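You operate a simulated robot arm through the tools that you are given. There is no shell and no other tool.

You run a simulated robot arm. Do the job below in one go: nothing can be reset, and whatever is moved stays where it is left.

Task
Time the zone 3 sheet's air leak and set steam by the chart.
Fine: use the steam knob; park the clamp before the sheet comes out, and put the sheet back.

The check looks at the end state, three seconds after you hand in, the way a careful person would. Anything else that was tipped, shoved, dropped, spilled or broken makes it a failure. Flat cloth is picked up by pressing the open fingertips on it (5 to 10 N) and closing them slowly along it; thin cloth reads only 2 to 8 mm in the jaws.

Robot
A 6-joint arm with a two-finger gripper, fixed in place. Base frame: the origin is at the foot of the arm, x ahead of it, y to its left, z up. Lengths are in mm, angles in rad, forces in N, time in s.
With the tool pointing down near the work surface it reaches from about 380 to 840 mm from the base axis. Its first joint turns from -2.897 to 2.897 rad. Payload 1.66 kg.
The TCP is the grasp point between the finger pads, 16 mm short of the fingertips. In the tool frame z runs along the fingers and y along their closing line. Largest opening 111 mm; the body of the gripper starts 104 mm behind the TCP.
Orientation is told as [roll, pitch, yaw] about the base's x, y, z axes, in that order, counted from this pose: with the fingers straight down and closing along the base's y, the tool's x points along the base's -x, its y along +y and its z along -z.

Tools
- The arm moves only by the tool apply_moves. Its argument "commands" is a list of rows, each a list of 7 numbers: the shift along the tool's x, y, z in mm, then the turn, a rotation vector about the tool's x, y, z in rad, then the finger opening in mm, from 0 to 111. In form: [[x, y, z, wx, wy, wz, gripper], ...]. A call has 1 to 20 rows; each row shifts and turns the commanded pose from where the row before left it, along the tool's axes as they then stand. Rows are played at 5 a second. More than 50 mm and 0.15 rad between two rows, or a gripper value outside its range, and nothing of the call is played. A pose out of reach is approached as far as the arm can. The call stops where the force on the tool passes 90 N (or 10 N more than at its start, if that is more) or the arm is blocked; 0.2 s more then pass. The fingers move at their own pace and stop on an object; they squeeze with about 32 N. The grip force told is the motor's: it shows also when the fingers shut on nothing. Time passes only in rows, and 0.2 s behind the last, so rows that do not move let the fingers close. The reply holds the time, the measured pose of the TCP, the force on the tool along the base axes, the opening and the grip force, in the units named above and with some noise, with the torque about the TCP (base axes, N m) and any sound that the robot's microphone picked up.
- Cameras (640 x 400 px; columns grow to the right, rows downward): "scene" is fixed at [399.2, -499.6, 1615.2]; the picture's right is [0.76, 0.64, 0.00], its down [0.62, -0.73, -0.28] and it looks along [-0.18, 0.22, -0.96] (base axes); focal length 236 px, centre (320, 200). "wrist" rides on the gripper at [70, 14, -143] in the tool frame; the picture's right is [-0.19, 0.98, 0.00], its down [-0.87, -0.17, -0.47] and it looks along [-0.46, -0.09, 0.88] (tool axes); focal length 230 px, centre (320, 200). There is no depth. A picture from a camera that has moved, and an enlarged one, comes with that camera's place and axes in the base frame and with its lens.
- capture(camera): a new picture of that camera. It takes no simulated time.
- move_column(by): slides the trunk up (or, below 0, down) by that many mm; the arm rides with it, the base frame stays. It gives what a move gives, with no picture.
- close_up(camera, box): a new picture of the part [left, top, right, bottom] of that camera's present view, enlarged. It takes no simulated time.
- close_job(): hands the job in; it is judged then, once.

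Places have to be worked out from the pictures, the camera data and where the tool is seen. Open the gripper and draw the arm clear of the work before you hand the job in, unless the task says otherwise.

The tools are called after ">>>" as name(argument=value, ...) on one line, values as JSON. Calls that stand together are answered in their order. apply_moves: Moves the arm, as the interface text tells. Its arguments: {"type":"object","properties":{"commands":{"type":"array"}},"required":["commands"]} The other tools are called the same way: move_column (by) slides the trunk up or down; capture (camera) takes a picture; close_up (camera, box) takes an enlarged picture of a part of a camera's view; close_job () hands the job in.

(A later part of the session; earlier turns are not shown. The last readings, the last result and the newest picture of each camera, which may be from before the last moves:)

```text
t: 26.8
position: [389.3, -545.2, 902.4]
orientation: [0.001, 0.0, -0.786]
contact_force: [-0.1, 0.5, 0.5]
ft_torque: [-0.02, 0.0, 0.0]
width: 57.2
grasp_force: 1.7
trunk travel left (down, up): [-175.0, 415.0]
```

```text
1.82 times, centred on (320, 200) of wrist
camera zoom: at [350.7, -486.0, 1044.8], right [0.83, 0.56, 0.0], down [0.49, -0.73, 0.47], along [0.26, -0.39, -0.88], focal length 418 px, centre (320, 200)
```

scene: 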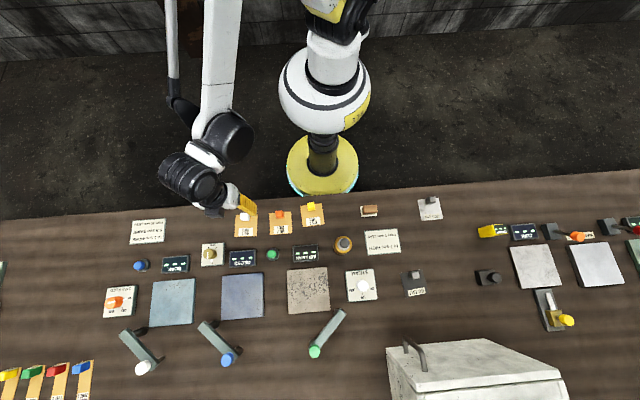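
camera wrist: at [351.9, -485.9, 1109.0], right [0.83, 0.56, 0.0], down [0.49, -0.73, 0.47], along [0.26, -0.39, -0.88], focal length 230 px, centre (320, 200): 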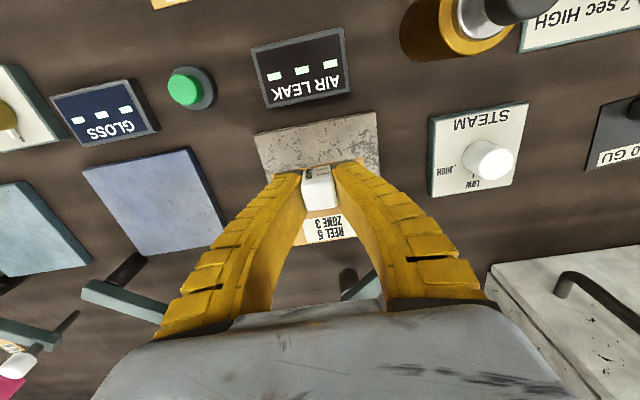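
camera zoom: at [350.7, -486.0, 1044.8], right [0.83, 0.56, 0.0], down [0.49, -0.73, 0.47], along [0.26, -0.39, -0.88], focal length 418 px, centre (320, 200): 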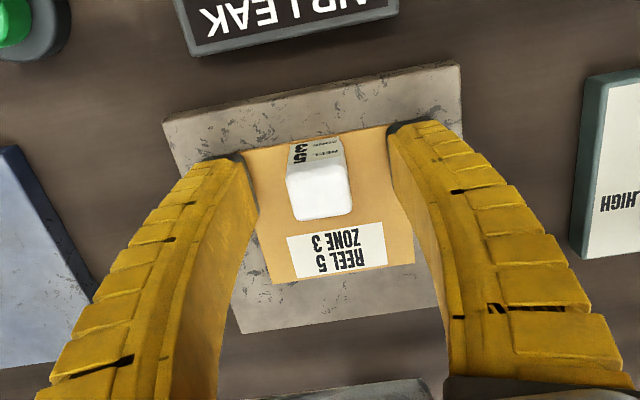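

The sheet is lying flat on the platen. I raise straight up and view it.

>>> apply_moves(commands=[[0, 0, -15, 0, 0, 0, 60], [0, 0, -25, 0, 0, 0, 60], [0, 0, -40, 0, 0, 0, 60], [0, 0, -40, 0, 0, 0, 60], [10, 0, -20, 0, 0, 0, 60], [0, 0, 0, 0, 0, 0, 60]])

>>> capture(camera="wrist")

>>> close_up(camera="wrist", box=[230, 100, 410, 310])

>>> capture(camera="scene")

```text
t: 28.2
position: [382.1, -539.2, 1042.9]
orientation: [0.0, 0.0, -0.785]
contact_force: [-0.1, 0.5, -0.4]
ft_torque: [-0.02, -0.01, 0.02]
width: 62.0
grasp_force: 1.9
trunk travel left (down, up): [-175.0, 415.0]
```

```text
taken
camera wrist: at [343.3, -480.0, 1185.3], right [0.83, 0.56, 0.0], down [0.49, -0.73, 0.47], along [0.26, -0.39, -0.88], focal length 230 px, centre (320, 200)
```

wrist: 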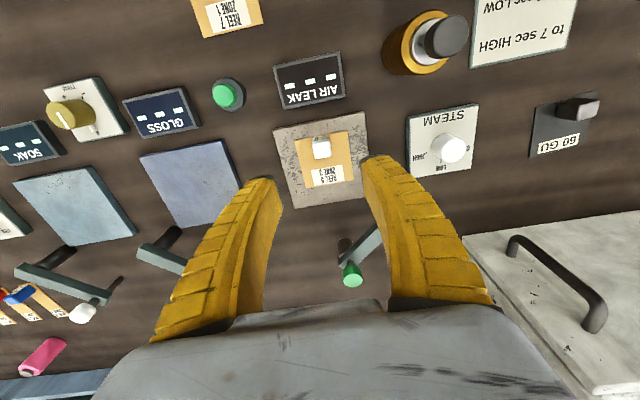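

```text
1.90 times, centred on (320, 205) of wrist
camera zoom: at [343.3, -480.0, 1185.3], right [0.83, 0.56, 0.0], down [0.49, -0.73, 0.47], along [0.26, -0.39, -0.88], focal length 438 px, centre (320, 190)
```

zoom: 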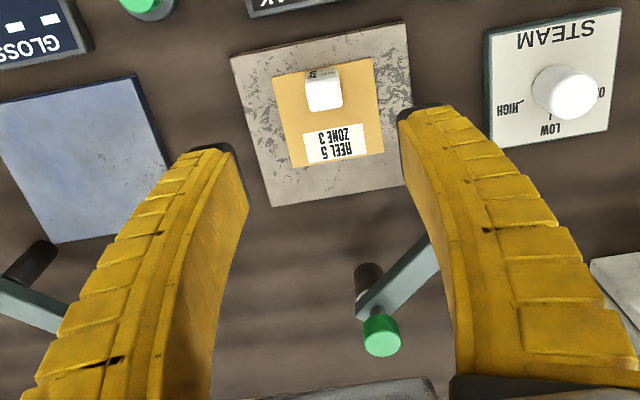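

```text
taken
```

scene: 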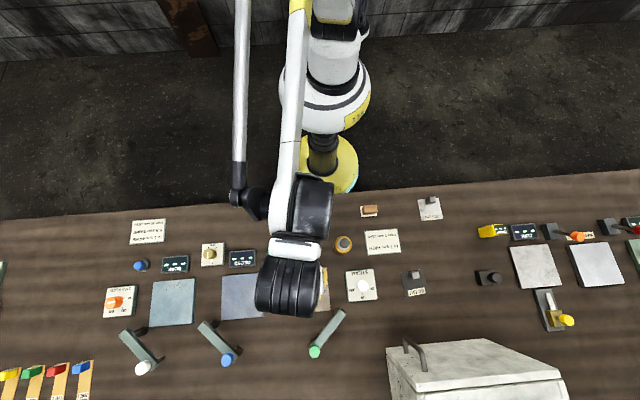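

The sheet is flat on the platen with its tab on my side. Now I move over the green clamp knob (about (512,-654)) at a safe height to check alignment.

>>> apply_moves(commands=[[-43, 2.7, 0, 0, 0, 0, 70], [-43, 2.7, 5, 0, 0, 0, 70], [-43, 2.7, 5, 0, 0, 0, 70], [-44, 2.7, 5, 0, 0, 0, 70], [0, 0, 0, 0, 0, 0, 70]])

>>> capture(camera="wrist")

>>> close_up(camera="wrist", box=[250, 120, 390, 240])

>>> close_up(camera="scene", box=[240, 280, 400, 380])

```text
t: 29.4
position: [512.9, -652.3, 1028.5]
orientation: [-0.001, -0.001, -0.786]
contact_force: [-0.2, 0.3, -0.4]
ft_torque: [0.01, -0.01, -0.02]
width: 71.7
grasp_force: 0.8
trunk travel left (down, up): [-175.0, 415.0]
```

```text
taken
camera wrist: at [474.5, -593.2, 1170.3], right [0.83, 0.56, 0.0], down [0.49, -0.73, 0.47], along [0.26, -0.39, -0.88], focal length 230 px, centre (320, 200)
```

wrist: 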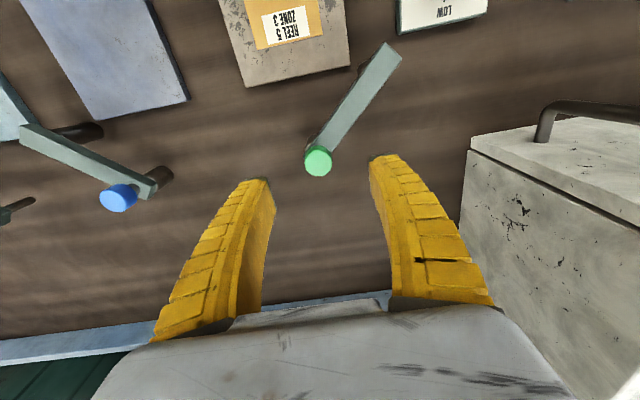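

```text
3.33 times, centred on (320, 180) of wrist
camera zoom: at [474.5, -593.2, 1170.3], right [0.83, 0.56, 0.0], down [0.49, -0.73, 0.47], along [0.26, -0.39, -0.88], focal length 767 px, centre (320, 267)
```

zoom: 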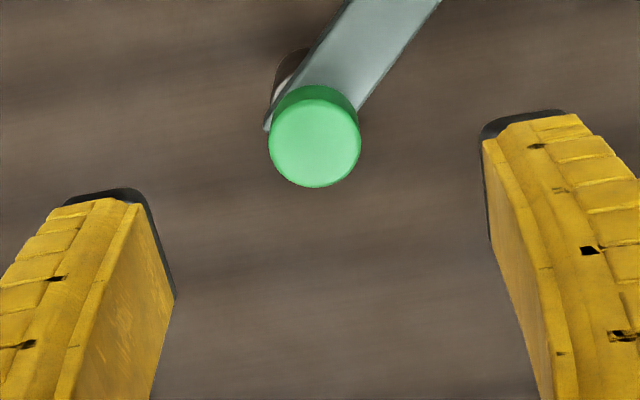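

```text
4.00 times, centred on (320, 330) of scene
camera zoom: at [399.2, -499.6, 1615.2], right [0.76, 0.64, 0.0], down [0.62, -0.73, -0.28], along [-0.18, 0.22, -0.96], focal length 944 px, centre (320, -320)
```

zoom: 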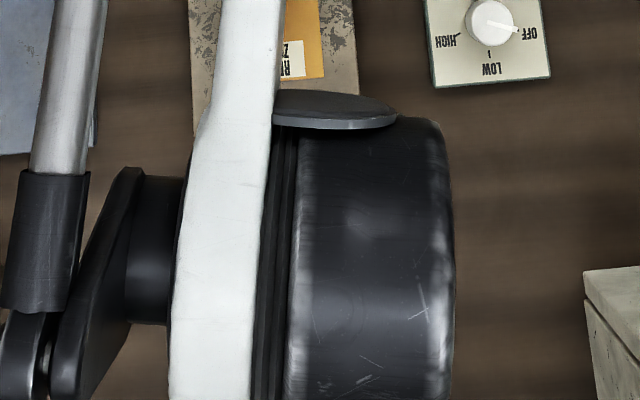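

The knob is centred between the open fingers, top at about z 963. I lower to straddle it, keeping the tips above the clamp arm.

>>> apply_moves(commands=[[0, 0, 20, 0, 0, 0, 70], [0, 0, 20, 0, 0, 0, 70], [0, 0, 15, 0, 0, 0, 70], [0, 0, 10, 0, 0, 0, 70], [0, 0, 0, 0, 0, 0, 70]])

>>> close_up(camera="wrist", box=[220, 90, 420, 240])

```text
t: 30.6
position: [513.7, -652.7, 963.3]
orientation: [-0.001, -0.001, -0.787]
contact_force: [0.1, 0.9, 0.1]
ft_torque: [0.01, 0.03, 0.01]
width: 71.5
grasp_force: 0.8
trunk travel left (down, up): [-175.0, 415.0]
```

```text
2.67 times, centred on (320, 165) of wrist
camera zoom: at [474.1, -593.4, 1106.1], right [0.83, 0.56, 0.0], down [0.49, -0.73, 0.47], along [0.26, -0.39, -0.88], focal length 614 px, centre (320, 293)
```

zoom: 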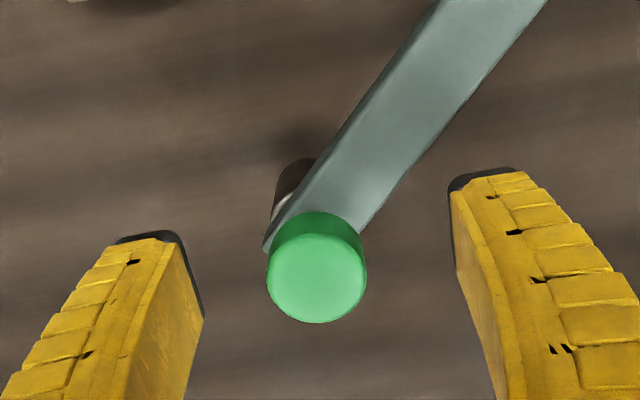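

Knob top is right at the TCP. I lower 9 mm more and close on it.

>>> apply_moves(commands=[[0, 0, 5, 0, 0, 0, 60], [0, 0, 4, 0, 0, 0, 50], [0, 0, 0, 0, 0, 0, 40], [0, 0, 0, 0, 0, 0, 30], [0, 0, 0, 0, 0, 0, 20], [0, 0, 0, 0, 0, 0, 20]])

>>> close_up(camera="wrist", box=[220, 90, 420, 240])

```text
t: 32.0
position: [513.3, -652.6, 953.9]
orientation: [-0.001, -0.001, -0.786]
contact_force: [-1.8, -0.7, -0.9]
ft_torque: [0.02, 0.01, 0.0]
width: 24.0
grasp_force: 2.7
trunk travel left (down, up): [-175.0, 415.0]
```

```text
2.67 times, centred on (320, 165) of wrist
camera zoom: at [474.4, -593.0, 1096.6], right [0.83, 0.56, 0.0], down [0.49, -0.73, 0.47], along [0.26, -0.39, -0.88], focal length 614 px, centre (320, 293)
```

zoom: 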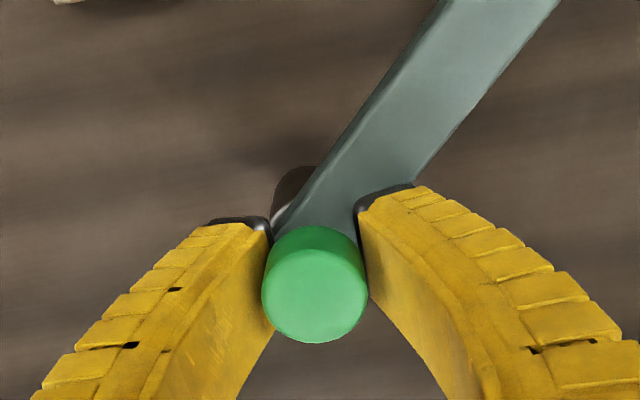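

The knob is held (24 mm). I firm the grip and start swinging it clockwise about the pivot (~(515,-556)) with one small step to feel the resistance.

>>> apply_moves(commands=[[0, 0, 0, 0, 0, 0, 8], [0, 0, 0, 0, 0, 0, 8], [6.5, -5.3, 0, 0, 0, 0, 8], [6.5, -5.3, 0, 0, 0, 0, 8], [0, 0, 0, 0, 0, 0, 8]])

>>> close_up(camera="wrist", box=[220, 60, 420, 240])

```text
t: 33.2
position: [496.7, -651.4, 951.0]
orientation: [0.0, 0.001, -0.785]
contact_force: [0.8, -0.1, -12.8]
ft_torque: [-0.19, -0.16, -0.09]
width: 18.0
grasp_force: 34.4
trunk travel left (down, up): [-175.0, 415.0]
```

```text
2.22 times, centred on (320, 150) of wrist
camera zoom: at [458.3, -592.2, 1095.5], right [0.83, 0.56, 0.0], down [0.49, -0.73, 0.47], along [0.26, -0.39, -0.88], focal length 511 px, centre (320, 311)
```

zoom: 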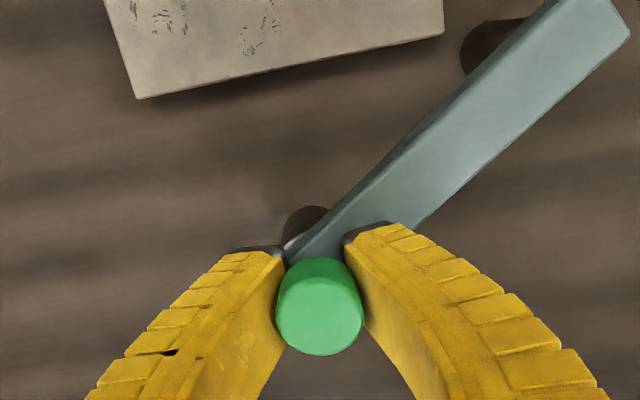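

The arm follows the swing with little resistance. I continue along the arc in steps.

>>> apply_moves(commands=[[7.4, -4.1, 0, 0, 0, 0, 8], [7.4, -4.1, 0, 0, 0, 0, 8], [7.9, -2.8, 0, 0, 0, 0, 8], [7.9, -2.8, 0, 0, 0, 0, 8], [0, 0, 0, 0, 0, 0, 8]])

>>> close_up(camera="wrist", box=[220, 60, 420, 240])

```text
t: 34.4
position: [466.9, -639.5, 951.9]
orientation: [0.0, 0.004, -0.784]
contact_force: [4.3, 3.7, -28.5]
ft_torque: [-0.11, -0.11, -0.11]
width: 18.1
grasp_force: 34.0
trunk travel left (down, up): [-175.0, 415.0]
```

```text
2.22 times, centred on (320, 150) of wrist
camera zoom: at [428.0, -580.9, 1094.9], right [0.83, 0.56, 0.0], down [0.5, -0.73, 0.47], along [0.26, -0.39, -0.88], focal length 511 px, centre (320, 311)
```

zoom: 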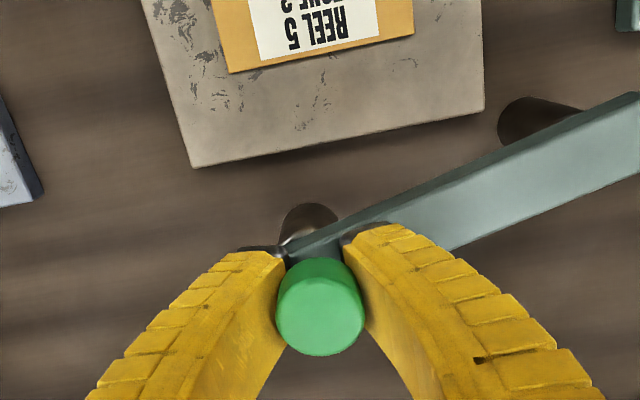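

The downward pull on the tool has grown to ~28 N, suggesting the knob sits lower than my commanded height as it swings. I lower 3 mm and see if that relieves it.

>>> apply_moves(commands=[[0, 0, 3, 0, 0, 0, 8], [0, 0, 0, 0, 0, 0, 8]])

```text
t: 35.0
position: [464.3, -639.3, 951.3]
orientation: [-0.001, -0.001, -0.786]
contact_force: [6.9, 2.2, -1.5]
ft_torque: [0.12, 0.02, -0.47]
width: 18.1
grasp_force: 34.0
trunk travel left (down, up): [-175.0, 415.0]
```

That relieved it (-1.5 N). I continue the swing, now turning the tool with the arm so the knob isn't twisted, checking after 10°.

>>> apply_moves(commands=[[8.26, -1.7, 0, 0, 0, 0.0873, 8], [8.26, -1.7, 0, 0, 0, 0.0873, 8], [0, 0, 0, 0, 0, 0, 8]])

>>> close_up(camera="wrist", box=[220, 40, 420, 240])

```text
t: 35.8
position: [452.1, -628.9, 950.6]
orientation: [0.001, 0.001, -0.958]
contact_force: [7.5, 4.6, -2.7]
ft_torque: [-0.1, -0.08, -0.26]
width: 18.0
grasp_force: 34.4
trunk travel left (down, up): [-175.0, 415.0]
```

```text
2.00 times, centred on (320, 140) of wrist
camera zoom: at [423.8, -563.4, 1093.7], right [0.91, 0.41, 0.0], down [0.36, -0.81, 0.47], along [0.19, -0.43, -0.88], focal length 460 px, centre (320, 320)
```

zoom: 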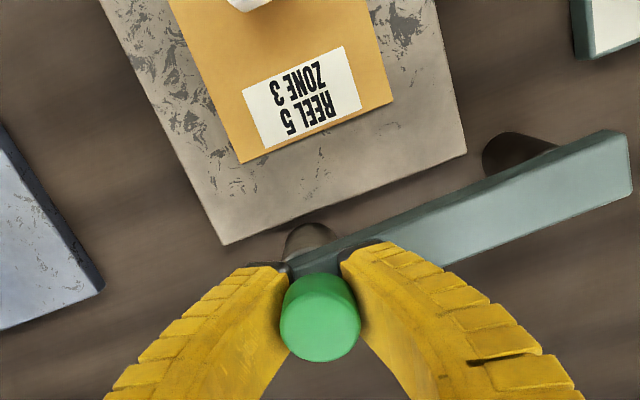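

Tracking matches the predicted arc. Next 10°, watching the force as the foot passes over the platen's edge.

>>> apply_moves(commands=[[8.26, -1.7, 0, 0, 0, 0.0873, 8], [8.26, -1.7, 0, 0, 0, 0.0873, 8], [0, 0, 0, 0, 0, 0, 8]])

>>> close_up(camera="wrist", box=[220, 40, 420, 240])

```text
t: 36.6
position: [441.5, -617.0, 950.7]
orientation: [0.001, 0.0, -1.135]
contact_force: [10.2, 1.8, -1.4]
ft_torque: [-0.15, -0.16, -0.37]
width: 17.8
grasp_force: 34.4
trunk travel left (down, up): [-175.0, 415.0]
```

```text
2.00 times, centred on (320, 140) of wrist
camera zoom: at [424.2, -547.0, 1093.5], right [0.97, 0.24, 0.0], down [0.21, -0.86, 0.47], along [0.11, -0.46, -0.88], focal length 460 px, centre (320, 320)
```

zoom: 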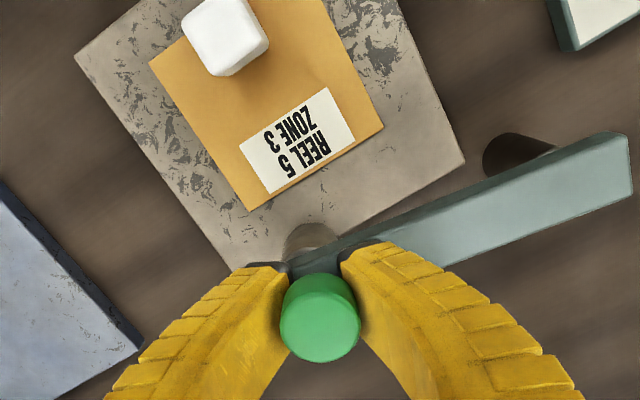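

The foot has moved onto the platen area without catching. Continue.

>>> apply_moves(commands=[[8.26, -1.7, 0, 0, 0, 0.0873, 8], [8.26, -1.7, 0, 0, 0, 0.0873, 8], [0, 0, 0, 0, 0, 0, 8]])

>>> close_up(camera="wrist", box=[220, 40, 420, 240])

```text
t: 37.4
position: [431.2, -601.9, 951.4]
orientation: [-0.001, 0.002, -1.31]
contact_force: [13.1, 2.9, 2.0]
ft_torque: [0.1, -0.07, -0.25]
width: 17.8
grasp_force: 34.0
trunk travel left (down, up): [-175.0, 415.0]
```

```text
2.00 times, centred on (320, 140) of wrist
camera zoom: at [427.4, -530.6, 1093.0], right [1.0, 0.07, 0.0], down [0.06, -0.88, 0.47], along [0.03, -0.47, -0.88], focal length 460 px, centre (320, 320)
```

zoom: 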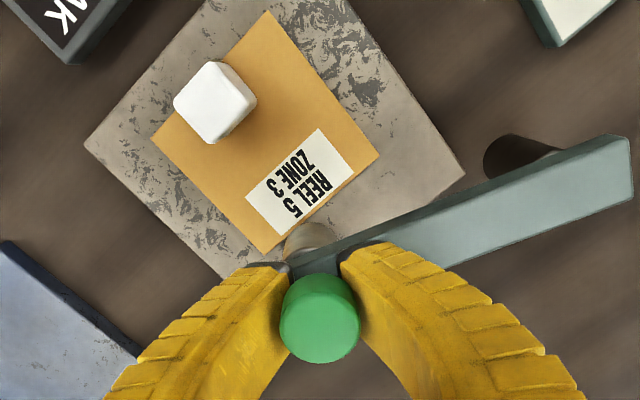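

The foot is just coming over the sheet's edge; a slight inward pull (13 N) suggests my radius is a bit large, so I trim inward while continuing 5° at a time.

>>> apply_moves(commands=[[8.2, -0.4, 0, 0, 0, 0.0873, 8], [0, 0, 0, 0, 0, 0, 8]])

>>> close_up(camera="wrist", box=[220, 40, 420, 240])

```text
t: 38.0
position: [428.9, -594.7, 950.6]
orientation: [-0.001, 0.0, -1.397]
contact_force: [11.2, 0.8, 0.8]
ft_torque: [-0.08, -0.11, -0.31]
width: 17.8
grasp_force: 34.4
trunk travel left (down, up): [-175.0, 415.0]
```

```text
2.00 times, centred on (320, 140) of wrist
camera zoom: at [430.3, -523.0, 1092.5], right [1.0, -0.02, 0.0], down [-0.01, -0.88, 0.47], along [-0.01, -0.47, -0.88], focal length 460 px, centre (320, 320)
```

zoom: 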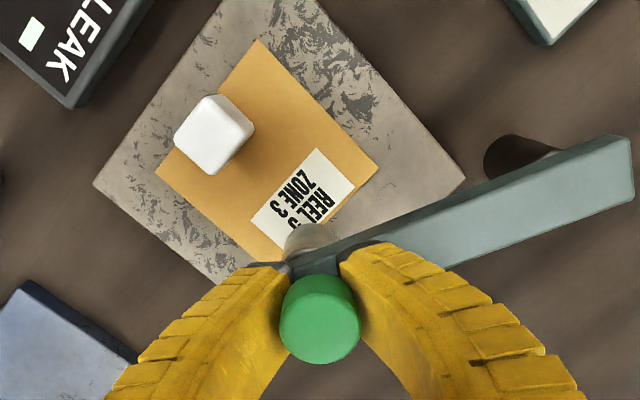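

Sheet stays put. Continue 10° more.

>>> apply_moves(commands=[[8.2, -0.8, 0, 0, 0, 0.0873, 8], [8.2, -0.8, 0, 0, 0, 0.0873, 8], [0, 0, 0, 0, 0, 0, 8]])

>>> close_up(camera="wrist", box=[220, 40, 420, 240])

```text
t: 38.8
position: [424.2, -579.2, 949.6]
orientation: [-0.003, 0.0, -1.573]
contact_force: [3.2, 0.9, -5.3]
ft_torque: [-0.1, -0.13, -0.07]
width: 17.8
grasp_force: 33.7
trunk travel left (down, up): [-175.0, 415.0]
```

```text
2.00 times, centred on (320, 140) of wrist
camera zoom: at [438.1, -508.9, 1092.6], right [0.98, -0.19, 0.0], down [-0.17, -0.87, 0.47], along [-0.09, -0.46, -0.88], focal length 460 px, centre (320, 320)
```

zoom: 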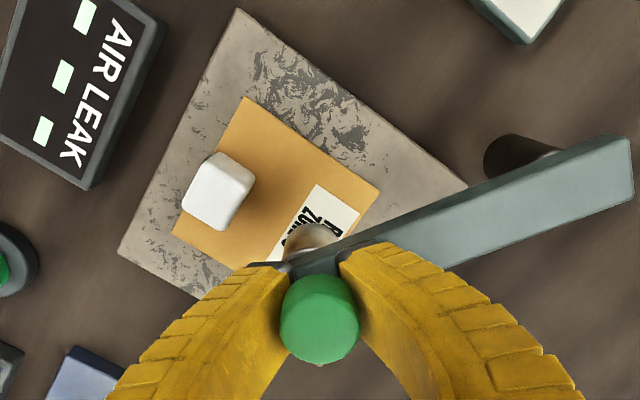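

Foot is over the label region; tab still well clear. Another 5°.

>>> apply_moves(commands=[[8.2, -1.5, 0, 0, 0, 0.0873, 8], [0, 0, 0, 0, 0, 0, 8]])

>>> close_up(camera="wrist", box=[220, 40, 420, 240])

```text
t: 39.4
position: [423.3, -572.8, 950.9]
orientation: [0.0, -0.003, -1.66]
contact_force: [5.7, -21.0, -3.1]
ft_torque: [-0.26, -0.08, -0.19]
width: 17.5
grasp_force: 34.0
trunk travel left (down, up): [-175.0, 415.0]
```

```text
2.00 times, centred on (320, 140) of wrist
camera zoom: at [443.0, -504.2, 1092.4], right [0.96, -0.28, 0.0], down [-0.24, -0.85, 0.47], along [-0.13, -0.45, -0.88], focal length 460 px, centre (320, 320)
```

zoom: 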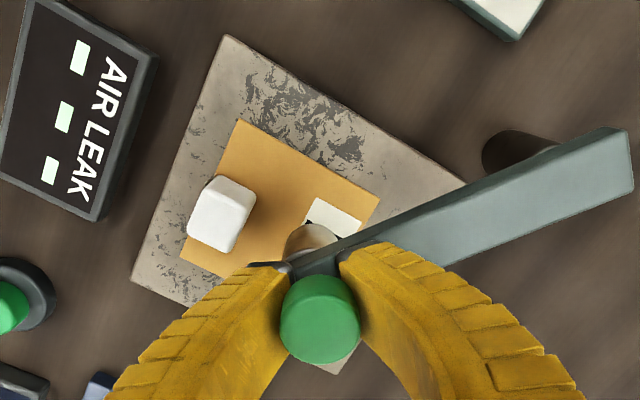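

The arm has stopped following and a 21 N resistance appeared: the clamp is at its end stop over the sheet, clear of the tab. I ease back slightly, release the knob and rise.

>>> apply_moves(commands=[[-2, 0, 0, 0, 0, 0, 8], [0, 0, 0, 0, 0, 0, 20], [0, 0, 0, 0, 0, 0, 40], [0, 0, 0, 0, 0, 0, 60], [0, 0, -10, 0, 0, 0, 60], [0, 0, -25, 0, 0, 0, 60], [0, 0, -35, 0, 0, 0, 60], [0, 0, 0, 0, 0, 0, 60]])

>>> capture(camera="wrist")

>>> close_up(camera="wrist", box=[180, 20, 420, 220])

```text
t: 41.2
position: [423.4, -572.4, 1020.4]
orientation: [0.0, 0.0, -1.658]
contact_force: [0.3, -0.7, 0.2]
ft_torque: [0.01, 0.01, 0.03]
width: 61.8
grasp_force: 1.6
trunk travel left (down, up): [-175.0, 415.0]
```

```text
taken
camera wrist: at [443.5, -503.2, 1163.1], right [0.96, -0.27, 0.0], down [-0.24, -0.85, 0.47], along [-0.13, -0.45, -0.88], focal length 230 px, centre (320, 200)
```

wrist: 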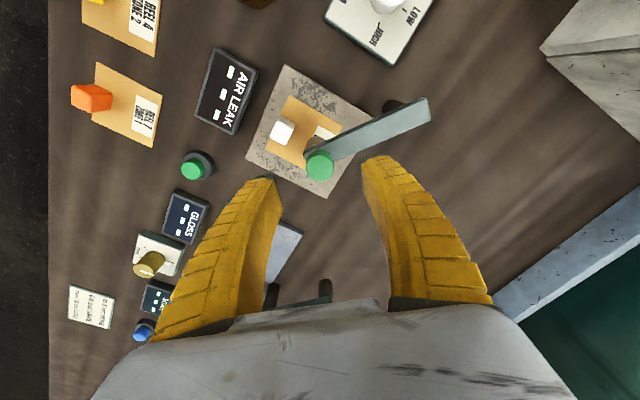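

```text
2.00 times, centred on (300, 120) of wrist
camera zoom: at [443.5, -503.2, 1163.1], right [0.96, -0.27, 0.0], down [-0.24, -0.85, 0.47], along [-0.13, -0.45, -0.88], focal length 460 px, centre (360, 360)
```

zoom: 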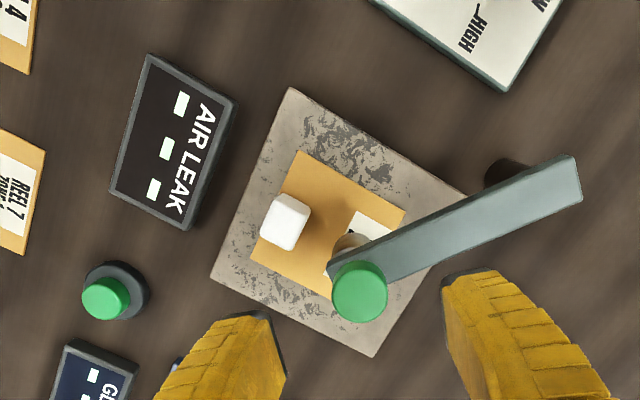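

The clamp is down on the sheet and clear of the tab. Next is the green start button at about (258.5,-559.5); I turn back, close the fingers, and go above it.

>>> apply_moves(commands=[[0, 0, 0, 0, 0, -0.145, 40], [0, 0, 0, 0, 0, -0.145, 20], [0, 0, 0, 0, 0, -0.145, 5], [0, 0, 0, 0, 0, -0.145, 0], [0, 0, 0, 0, 0, -0.145, 0], [0, 0, 0, 0, 0, -0.147, 0], [31.4, -26.9, 0, 0, 0, 0, 0], [31.4, -26.9, 0, 0, 0, 0, 0], [31.4, -26.9, 0, 0, 0, 0, 0], [31.4, -26.9, 0, 0, 0, 0, 0], [0, 0, 30, 0, 0, 0, 0], [0, 0, 30, 0, 0, 0, 0], [0, 0, 20, 0, 0, 0, 0], [0, 0, 0, 0, 0, 0, 0]])

>>> capture(camera="wrist")

>>> close_up(camera="wrist", box=[250, 110, 390, 230])

>>> close_up(camera="scene", box=[225, 200, 385, 330])

```text
t: 44.2
position: [256.9, -560.1, 941.1]
orientation: [0.0, -0.001, -0.787]
contact_force: [-0.2, 0.5, -0.4]
ft_torque: [0.0, 0.01, 0.03]
width: 0.2
grasp_force: 28.8
trunk travel left (down, up): [-175.0, 415.0]
```

```text
taken
camera wrist: at [218.3, -500.6, 1083.5], right [0.83, 0.56, 0.0], down [0.49, -0.73, 0.47], along [0.26, -0.39, -0.88], focal length 230 px, centre (320, 200)
```

wrist: 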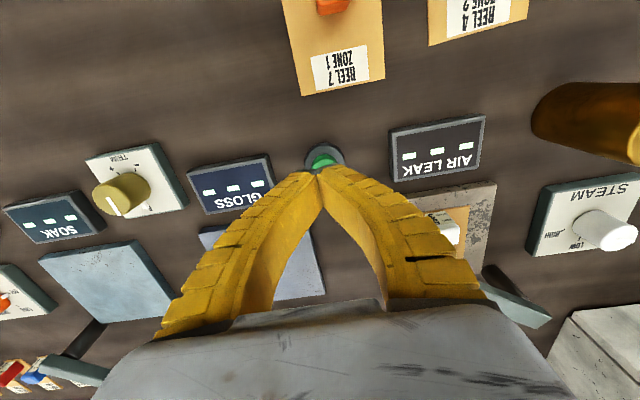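

```text
3.33 times, centred on (320, 170) of wrist
camera zoom: at [218.3, -500.6, 1083.5], right [0.83, 0.56, 0.0], down [0.49, -0.73, 0.47], along [0.26, -0.39, -0.88], focal length 767 px, centre (320, 300)
```

zoom: 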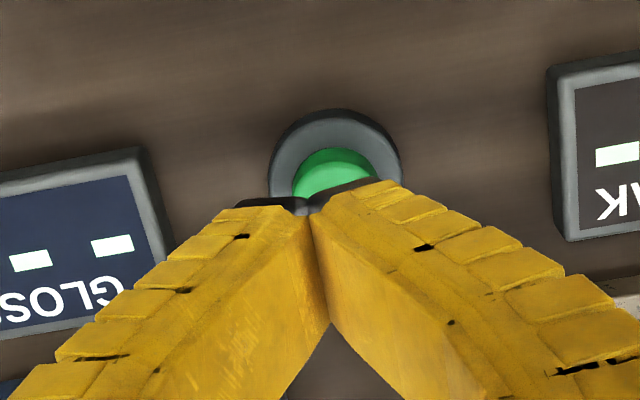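

```text
3.08 times, centred on (305, 265) of scene
camera zoom: at [399.2, -499.6, 1615.2], right [0.76, 0.64, 0.0], down [0.62, -0.73, -0.28], along [-0.18, 0.22, -0.96], focal length 726 px, centre (366, 0)
```

zoom: 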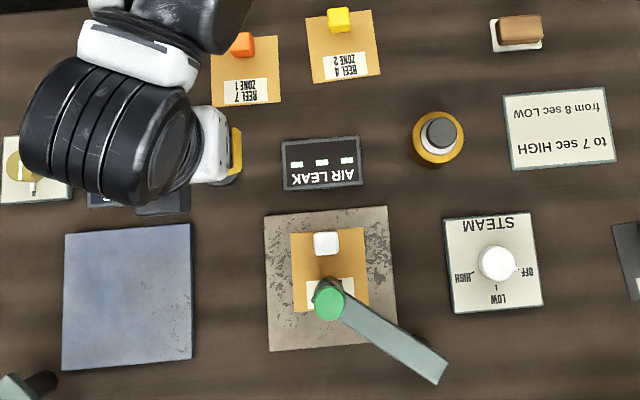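

The clamp and sheet look right in the scene. The button is ~5 mm to the right of my fingertips; I correct that and come down close above it.

>>> apply_moves(commands=[[-0.5, 4.7, 0, 0, 0, 0, 0], [0, 0, 15, 0, 0, 0, 0], [0, 0, 15, 0, 0, 0, 0], [0, 0, 0, 0, 0, 0, 0]])

>>> close_up(camera="wrist", box=[250, 110, 390, 230])

```text
t: 45.2
position: [262.3, -557.7, 910.3]
orientation: [0.002, -0.001, -0.786]
contact_force: [0.3, 0.1, 0.6]
ft_torque: [0.02, 0.0, -0.01]
width: 5.8
grasp_force: 28.8
trunk travel left (down, up): [-175.0, 415.0]
```

```text
3.33 times, centred on (320, 170) of wrist
camera zoom: at [222.1, -498.2, 1053.1], right [0.83, 0.56, 0.0], down [0.49, -0.73, 0.47], along [0.26, -0.39, -0.88], focal length 767 px, centre (320, 300)
```

zoom: 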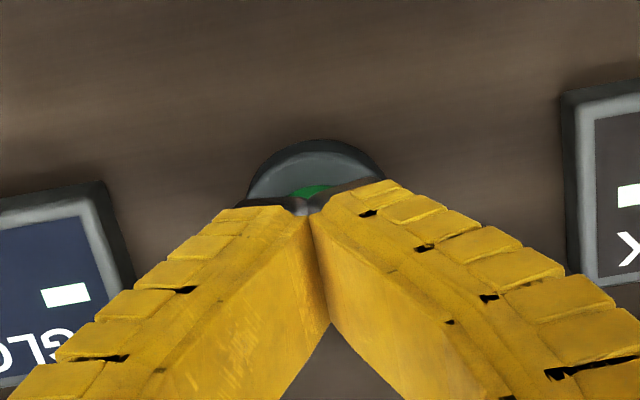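

Aligned now. I press down in small steps.

>>> apply_moves(commands=[[0, 0, 3, 0, 0, 0, 0], [0, 0, 2, 0, 0, 0, 0]])

```text
t: 45.8
position: [259.8, -558.0, 906.0]
orientation: [-0.001, 0.0, -0.785]
contact_force: [0.4, -0.6, 1.1]
ft_torque: [-0.04, -0.02, 0.01]
width: 5.9
grasp_force: 28.5
trunk travel left (down, up): [-175.0, 415.0]
heard: click
```

A click was heard with almost no force. I check the display at once.

>>> close_up(camera="scene", box=[275, 230, 345, 275])

>>> close_up(camera="wrist", box=[360, 90, 540, 210])

```text
8.89 times, centred on (310, 252) of scene
camera zoom: at [399.2, -499.6, 1615.2], right [0.76, 0.64, 0.0], down [0.62, -0.73, -0.28], along [-0.18, 0.22, -0.96], focal length 2099 px, centre (409, -267)
```

zoom: 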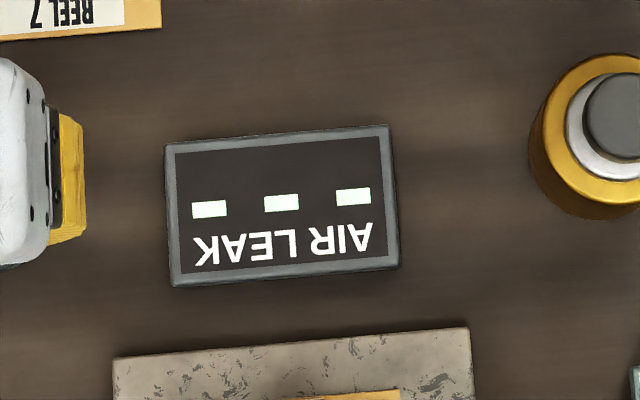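

```text
3.33 times, centred on (450, 150) of wrist
camera zoom: at [221.7, -497.8, 1048.1], right [0.83, 0.56, 0.0], down [0.49, -0.73, 0.47], along [0.26, -0.39, -0.88], focal length 767 px, centre (-113, 367)
```

zoom: 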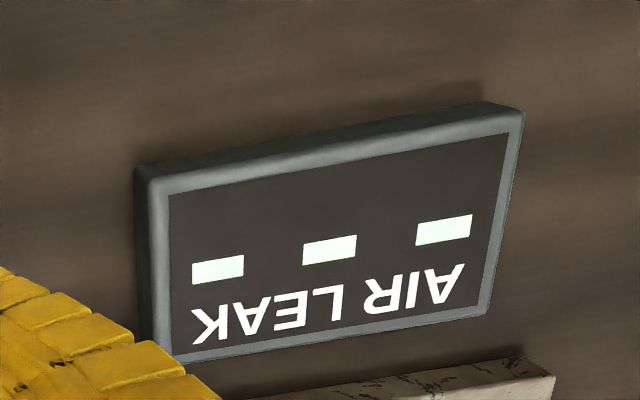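

Display still shows dashes. I lift off the button and let time run in short calls, listening and watching the display.

>>> apply_moves(commands=[[0, 0, -8, 0, 0, 0, 0]])

>>> close_up(camera="wrist", box=[360, 90, 540, 210])

```text
t: 46.2
position: [260.6, -556.9, 914.2]
orientation: [-0.001, 0.0, -0.785]
contact_force: [0.6, 0.1, 0.0]
ft_torque: [-0.02, 0.01, 0.01]
width: 0.2
grasp_force: 28.4
trunk travel left (down, up): [-175.0, 415.0]
```

```text
3.33 times, centred on (450, 150) of wrist
camera zoom: at [222.2, -497.7, 1056.0], right [0.83, 0.56, 0.0], down [0.49, -0.73, 0.47], along [0.26, -0.39, -0.88], focal length 767 px, centre (-113, 367)
```

zoom: 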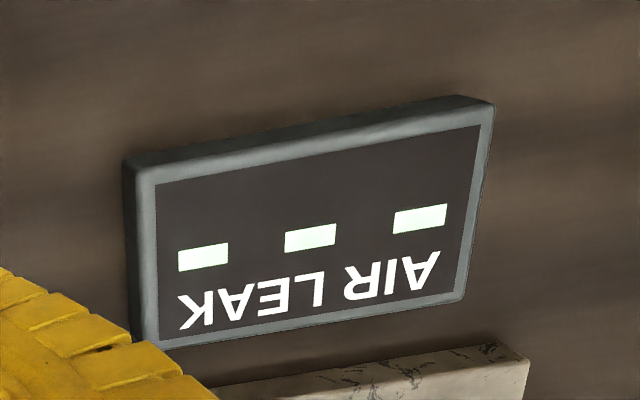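

Waiting half a second at a time and watching the display.

>>> apply_moves(commands=[[0, 0, 0, 0, 0, 0, 0], [0, 0, 0, 0, 0, 0, 0]])

>>> close_up(camera="wrist", box=[360, 90, 540, 210])

>>> apply_moves(commands=[[0, 0, 0, 0, 0, 0, 0], [0, 0, 0, 0, 0, 0, 0]])

>>> close_up(camera="wrist", box=[360, 90, 540, 210])

>>> apply_moves(commands=[[0, 0, 0, 0, 0, 0, 0], [0, 0, 0, 0, 0, 0, 0]])

>>> close_up(camera="wrist", box=[360, 90, 540, 210])

```text
t: 46.8
position: [261.8, -557.8, 914.0]
orientation: [0.002, -0.001, -0.784]
contact_force: [-0.2, 0.3, -0.5]
ft_torque: [0.0, 0.0, 0.03]
width: 0.0
grasp_force: 28.6
trunk travel left (down, up): [-175.0, 415.0]
```

```text
3.33 times, centred on (450, 150) of wrist
camera zoom: at [222.2, -497.7, 1056.1], right [0.83, 0.56, 0.0], down [0.49, -0.73, 0.47], along [0.26, -0.39, -0.88], focal length 767 px, centre (-113, 367)
```

zoom: 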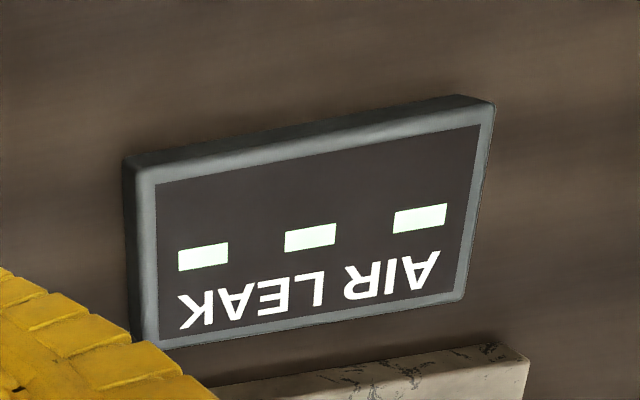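

```text
t: 47.4
position: [261.5, -557.9, 913.5]
orientation: [0.001, 0.001, -0.787]
contact_force: [0.4, -0.8, -0.5]
ft_torque: [0.03, 0.02, 0.0]
width: 0.0
grasp_force: 28.3
trunk travel left (down, up): [-175.0, 415.0]
```

```text
3.33 times, centred on (450, 150) of wrist
camera zoom: at [222.2, -497.8, 1056.1], right [0.83, 0.56, 0.0], down [0.49, -0.73, 0.47], along [0.26, -0.39, -0.88], focal length 767 px, centre (-113, 367)
```

zoom: 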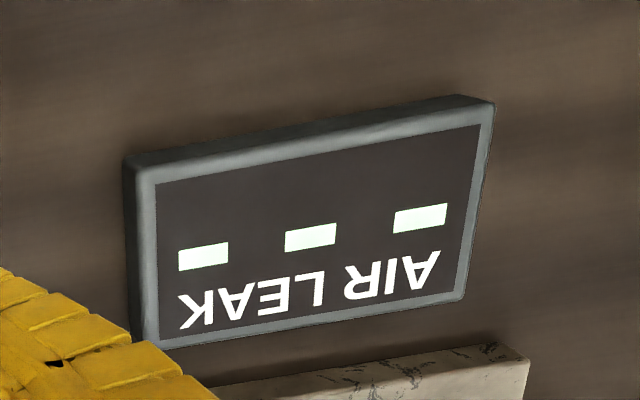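

```text
t: 48.0
position: [261.7, -557.0, 914.1]
orientation: [0.0, 0.0, -0.786]
contact_force: [0.1, -0.5, 0.5]
ft_torque: [-0.02, 0.0, -0.02]
width: 0.1
grasp_force: 28.7
trunk travel left (down, up): [-175.0, 415.0]
```

```text
3.33 times, centred on (450, 150) of wrist
camera zoom: at [222.2, -497.8, 1056.1], right [0.83, 0.56, 0.0], down [0.49, -0.73, 0.47], along [0.26, -0.39, -0.88], focal length 767 px, centre (-113, 367)
```

zoom: 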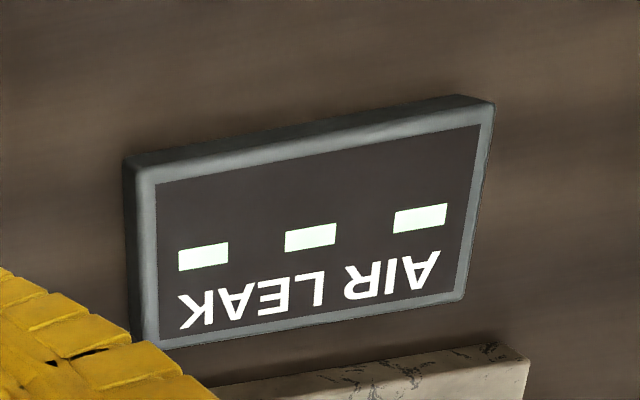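

Still dashes at 2.4 s after the click. Keep waiting with sound monitoring.

>>> apply_moves(commands=[[0, 0, 0, 0, 0, 0, 0], [0, 0, 0, 0, 0, 0, 0]])

>>> apply_moves(commands=[[0, 0, 0, 0, 0, 0, 0], [0, 0, 0, 0, 0, 0, 0]])

>>> apply_moves(commands=[[0, 0, 0, 0, 0, 0, 0], [0, 0, 0, 0, 0, 0, 0]])

>>> apply_moves(commands=[[0, 0, 0, 0, 0, 0, 0], [0, 0, 0, 0, 0, 0, 0]])

>>> capture(camera="wrist")

```text
t: 48.6
position: [261.0, -557.0, 913.6]
orientation: [0.0, 0.0, -0.785]
contact_force: [-0.2, 1.4, 0.1]
ft_torque: [-0.01, 0.0, 0.01]
width: 0.0
grasp_force: 28.3
trunk travel left (down, up): [-175.0, 415.0]
```

```text
t: 49.2
position: [260.6, -558.1, 912.9]
orientation: [0.0, 0.0, -0.786]
contact_force: [-1.2, 0.0, -0.2]
ft_torque: [0.0, 0.0, 0.02]
width: 0.0
grasp_force: 28.2
trunk travel left (down, up): [-175.0, 415.0]
```

```text
t: 49.8
position: [261.7, -556.5, 914.2]
orientation: [0.0, 0.001, -0.785]
contact_force: [0.0, -0.3, 0.2]
ft_torque: [0.0, 0.0, 0.01]
width: 0.2
grasp_force: 28.8
trunk travel left (down, up): [-175.0, 415.0]
```

```text
t: 50.4
position: [261.6, -557.1, 913.9]
orientation: [0.0, 0.001, -0.785]
contact_force: [-0.3, 0.3, 0.3]
ft_torque: [-0.04, 0.0, 0.0]
width: 0.0
grasp_force: 28.4
trunk travel left (down, up): [-175.0, 415.0]
```

```text
taken
camera wrist: at [222.2, -497.8, 1056.1], right [0.83, 0.56, 0.0], down [0.49, -0.73, 0.47], along [0.26, -0.39, -0.88], focal length 230 px, centre (320, 200)
```

wrist: 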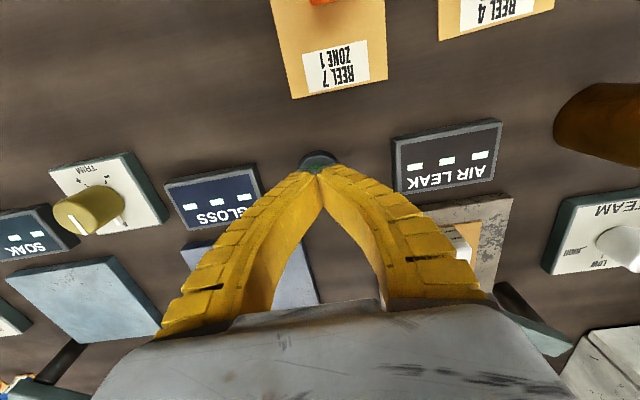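

Nothing yet at ~4.8 s. Continue waiting in short calls.

>>> apply_moves(commands=[[0, 0, 0, 0, 0, 0, 0], [0, 0, 0, 0, 0, 0, 0]])

>>> apply_moves(commands=[[0, 0, 0, 0, 0, 0, 0], [0, 0, 0, 0, 0, 0, 0]])

>>> apply_moves(commands=[[0, 0, 0, 0, 0, 0, 0], [0, 0, 0, 0, 0, 0, 0]])

>>> apply_moves(commands=[[0, 0, 0, 0, 0, 0, 0], [0, 0, 0, 0, 0, 0, 0]])

>>> apply_moves(commands=[[0, 0, 0, 0, 0, 0, 0], [0, 0, 0, 0, 0, 0, 0]])

>>> capture(camera="wrist")

```text
t: 51.0
position: [261.2, -556.3, 914.1]
orientation: [0.002, -0.001, -0.787]
contact_force: [-0.2, -0.4, 0.2]
ft_torque: [-0.01, 0.03, -0.01]
width: 0.2
grasp_force: 28.3
trunk travel left (down, up): [-175.0, 415.0]
```

```text
t: 51.6
position: [262.5, -558.0, 913.3]
orientation: [-0.001, 0.0, -0.786]
contact_force: [0.2, 0.4, -0.5]
ft_torque: [-0.02, 0.03, 0.01]
width: 0.2
grasp_force: 28.4
trunk travel left (down, up): [-175.0, 415.0]
```

```text
t: 52.2
position: [262.4, -556.5, 914.2]
orientation: [0.0, 0.0, -0.784]
contact_force: [0.4, -0.2, 0.1]
ft_torque: [0.0, -0.03, 0.0]
width: 0.0
grasp_force: 28.8
trunk travel left (down, up): [-175.0, 415.0]
```

```text
t: 52.8
position: [261.6, -556.9, 913.0]
orientation: [-0.001, 0.001, -0.786]
contact_force: [-0.3, 0.2, -0.7]
ft_torque: [-0.01, 0.02, 0.0]
width: 0.1
grasp_force: 28.5
trunk travel left (down, up): [-175.0, 415.0]
```

```text
t: 53.4
position: [262.7, -557.4, 913.7]
orientation: [0.0, 0.001, -0.785]
contact_force: [0.5, 0.4, -0.5]
ft_torque: [0.03, 0.0, 0.02]
width: 0.1
grasp_force: 28.7
trunk travel left (down, up): [-175.0, 415.0]
```

```text
taken
camera wrist: at [222.2, -497.8, 1056.1], right [0.83, 0.56, 0.0], down [0.49, -0.73, 0.47], along [0.26, -0.39, -0.88], focal length 230 px, centre (320, 200)
```

wrist: 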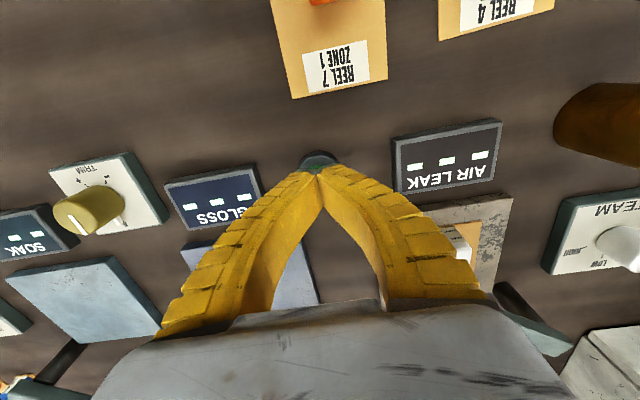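

Still dashes at ~7.8 s after the click. I keep listening a little longer.

>>> apply_moves(commands=[[0, 0, 0, 0, 0, 0, 0], [0, 0, 0, 0, 0, 0, 0]])

>>> apply_moves(commands=[[0, 0, 0, 0, 0, 0, 0], [0, 0, 0, 0, 0, 0, 0]])

>>> apply_moves(commands=[[0, 0, 0, 0, 0, 0, 0], [0, 0, 0, 0, 0, 0, 0]])

>>> apply_moves(commands=[[0, 0, 0, 0, 0, 0, 0], [0, 0, 0, 0, 0, 0, 0]])

>>> apply_moves(commands=[[0, 0, 0, 0, 0, 0, 0], [0, 0, 0, 0, 0, 0, 0]])

>>> close_up(camera="scene", box=[225, 200, 385, 330])

```text
t: 54.0
position: [260.5, -556.6, 913.5]
orientation: [-0.001, 0.0, -0.785]
contact_force: [-0.5, 0.4, -0.1]
ft_torque: [-0.02, 0.0, -0.03]
width: 0.0
grasp_force: 28.2
trunk travel left (down, up): [-175.0, 415.0]
```

```text
t: 54.6
position: [260.3, -556.7, 913.1]
orientation: [-0.001, 0.001, -0.786]
contact_force: [-0.3, -0.3, 0.2]
ft_torque: [-0.02, 0.0, -0.05]
width: 0.0
grasp_force: 28.8
trunk travel left (down, up): [-175.0, 415.0]
```

```text
t: 55.2
position: [261.4, -556.7, 913.2]
orientation: [0.002, 0.0, -0.786]
contact_force: [0.3, -0.2, -0.1]
ft_torque: [0.01, 0.0, 0.0]
width: 0.0
grasp_force: 28.8
trunk travel left (down, up): [-175.0, 415.0]
```

```text
t: 55.8
position: [261.1, -556.5, 913.5]
orientation: [-0.001, 0.0, -0.784]
contact_force: [1.8, -0.1, -0.1]
ft_torque: [0.01, -0.04, 0.03]
width: 0.0
grasp_force: 28.4
trunk travel left (down, up): [-175.0, 415.0]
```

```text
t: 56.4
position: [261.2, -556.3, 914.7]
orientation: [0.0, 0.0, -0.785]
contact_force: [0.5, -0.4, -0.4]
ft_torque: [0.0, -0.01, 0.02]
width: 0.1
grasp_force: 28.4
trunk travel left (down, up): [-175.0, 415.0]
```

```text
3.08 times, centred on (305, 265) of scene
camera zoom: at [399.2, -499.6, 1615.2], right [0.76, 0.64, 0.0], down [0.62, -0.73, -0.28], along [-0.18, 0.22, -0.96], focal length 726 px, centre (366, 0)
```

zoom: 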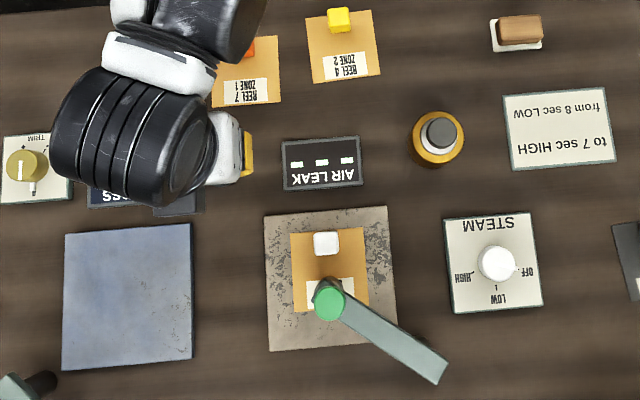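

No result or sound 11 s after the click, so the green button likely belongs to GLOSS (it sits between them), and the gold cylinder with the grey plunger right of AIR LEAK may be its start control. I rise and go look at it from above.

>>> apply_moves(commands=[[0, 0, -35, 0, 0, 0, 0], [0, 0, -35, 0, 0, 0, 0], [0, 0, -35, 0, 0, 0, 0], [0, 0, -35, 0, 0, 0, 0], [1.2, 42, 0, 0, 0, 0, 0], [1.2, 42, 0, 0, 0, 0, 0], [1.2, 42, 0, 0, 0, 0, 0], [1.2, 42, 0, 0, 0, 0, 0], [1.2, 42, 0, 0, 0, 0, 0], [0, 0, 0, 0, 0, 0, 0]])

>>> capture(camera="wrist")

>>> close_up(camera="wrist", box=[250, 90, 410, 230])

>>> close_up(camera="scene", box=[215, 230, 335, 330])

```text
t: 58.6
position: [406.4, -401.4, 1052.0]
orientation: [-0.001, 0.0, -0.784]
contact_force: [-0.3, 0.5, 0.5]
ft_torque: [0.01, 0.02, 0.0]
width: 0.0
grasp_force: 28.5
trunk travel left (down, up): [-175.0, 415.0]
```

```text
taken
camera wrist: at [366.6, -342.0, 1194.5], right [0.83, 0.56, 0.0], down [0.49, -0.73, 0.47], along [0.26, -0.39, -0.88], focal length 230 px, centre (320, 200)
```

wrist: 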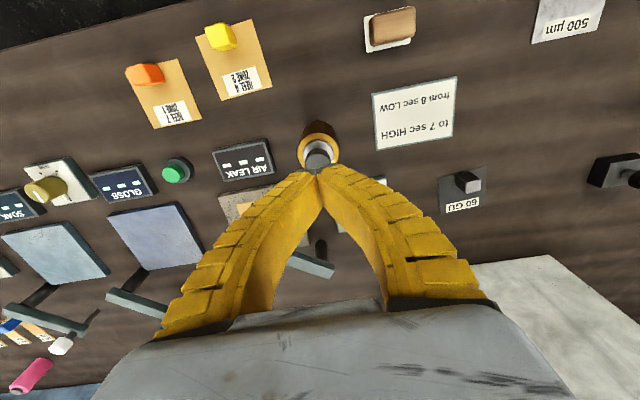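

```text
2.86 times, centred on (330, 160) of wrist
camera zoom: at [366.6, -342.0, 1194.5], right [0.83, 0.56, 0.0], down [0.49, -0.73, 0.47], along [0.26, -0.39, -0.88], focal length 657 px, centre (291, 314)
```

zoom: 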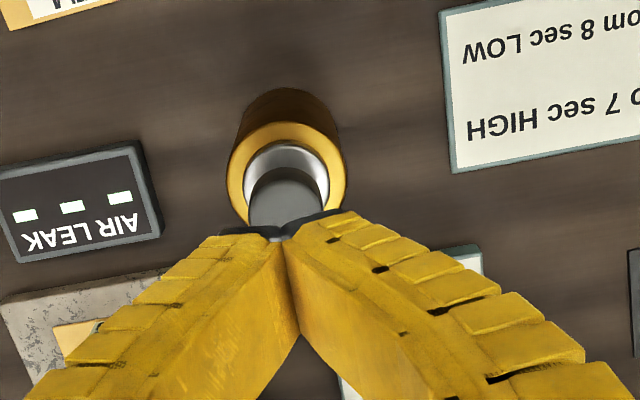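

```text
4.00 times, centred on (275, 280) of scene
camera zoom: at [399.2, -499.6, 1615.2], right [0.76, 0.64, 0.0], down [0.62, -0.73, -0.28], along [-0.18, 0.22, -0.96], focal length 944 px, centre (500, -120)
```

zoom: 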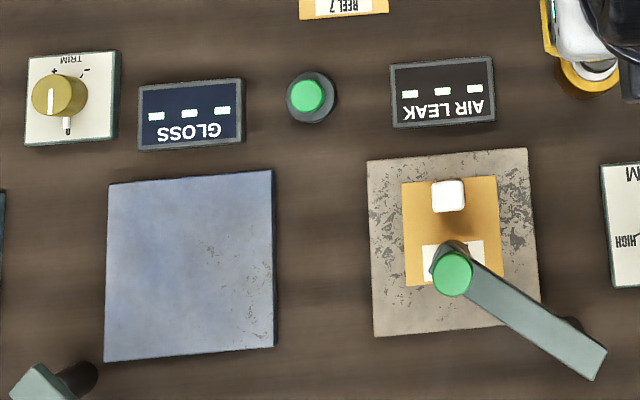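

The gold item has a silver collar and grey plunger, directly under my fingertips. I come down to just above it, then press gently.

>>> apply_moves(commands=[[0, 0, 20, 0, 0, 0, 0], [0, 0, 20, 0, 0, 0, 0], [0, 0, 10, 0, 0, 0, 0], [0, 0, 0, 0, 0, 0, 0]])

>>> capture(camera="wrist")

>>> close_up(camera="wrist", box=[250, 90, 410, 230])

>>> close_up(camera="scene", box=[305, 215, 385, 270])

```text
t: 59.6
position: [405.2, -404.3, 1001.6]
orientation: [-0.001, -0.003, -0.785]
contact_force: [0.0, -0.3, 0.7]
ft_torque: [0.01, -0.01, -0.02]
width: 0.2
grasp_force: 28.9
trunk travel left (down, up): [-175.0, 415.0]
```

```text
taken
camera wrist: at [366.5, -344.6, 1144.7], right [0.83, 0.56, 0.0], down [0.49, -0.73, 0.47], along [0.26, -0.39, -0.88], focal length 230 px, centre (320, 200)
```

wrist: 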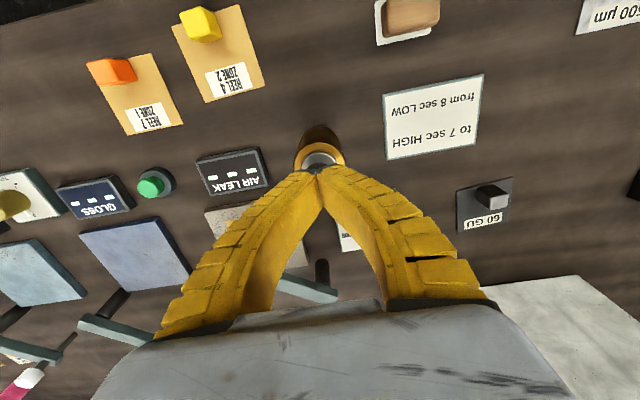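

```text
2.86 times, centred on (330, 160) of wrist
camera zoom: at [366.5, -344.6, 1144.7], right [0.83, 0.56, 0.0], down [0.49, -0.73, 0.47], along [0.26, -0.39, -0.88], focal length 657 px, centre (291, 314)
```

zoom: 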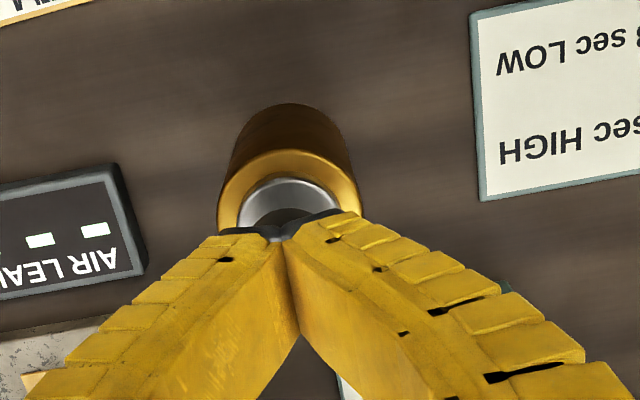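

```text
7.27 times, centred on (345, 242) of scene
camera zoom: at [399.2, -499.6, 1615.2], right [0.76, 0.64, 0.0], down [0.62, -0.73, -0.28], along [-0.18, 0.22, -0.96], focal length 1717 px, centre (138, -109)
```

zoom: 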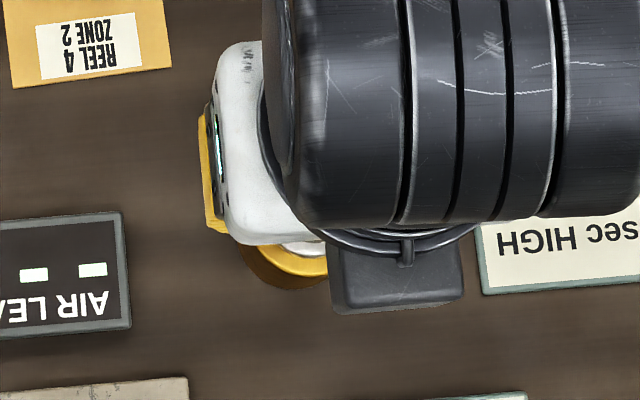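

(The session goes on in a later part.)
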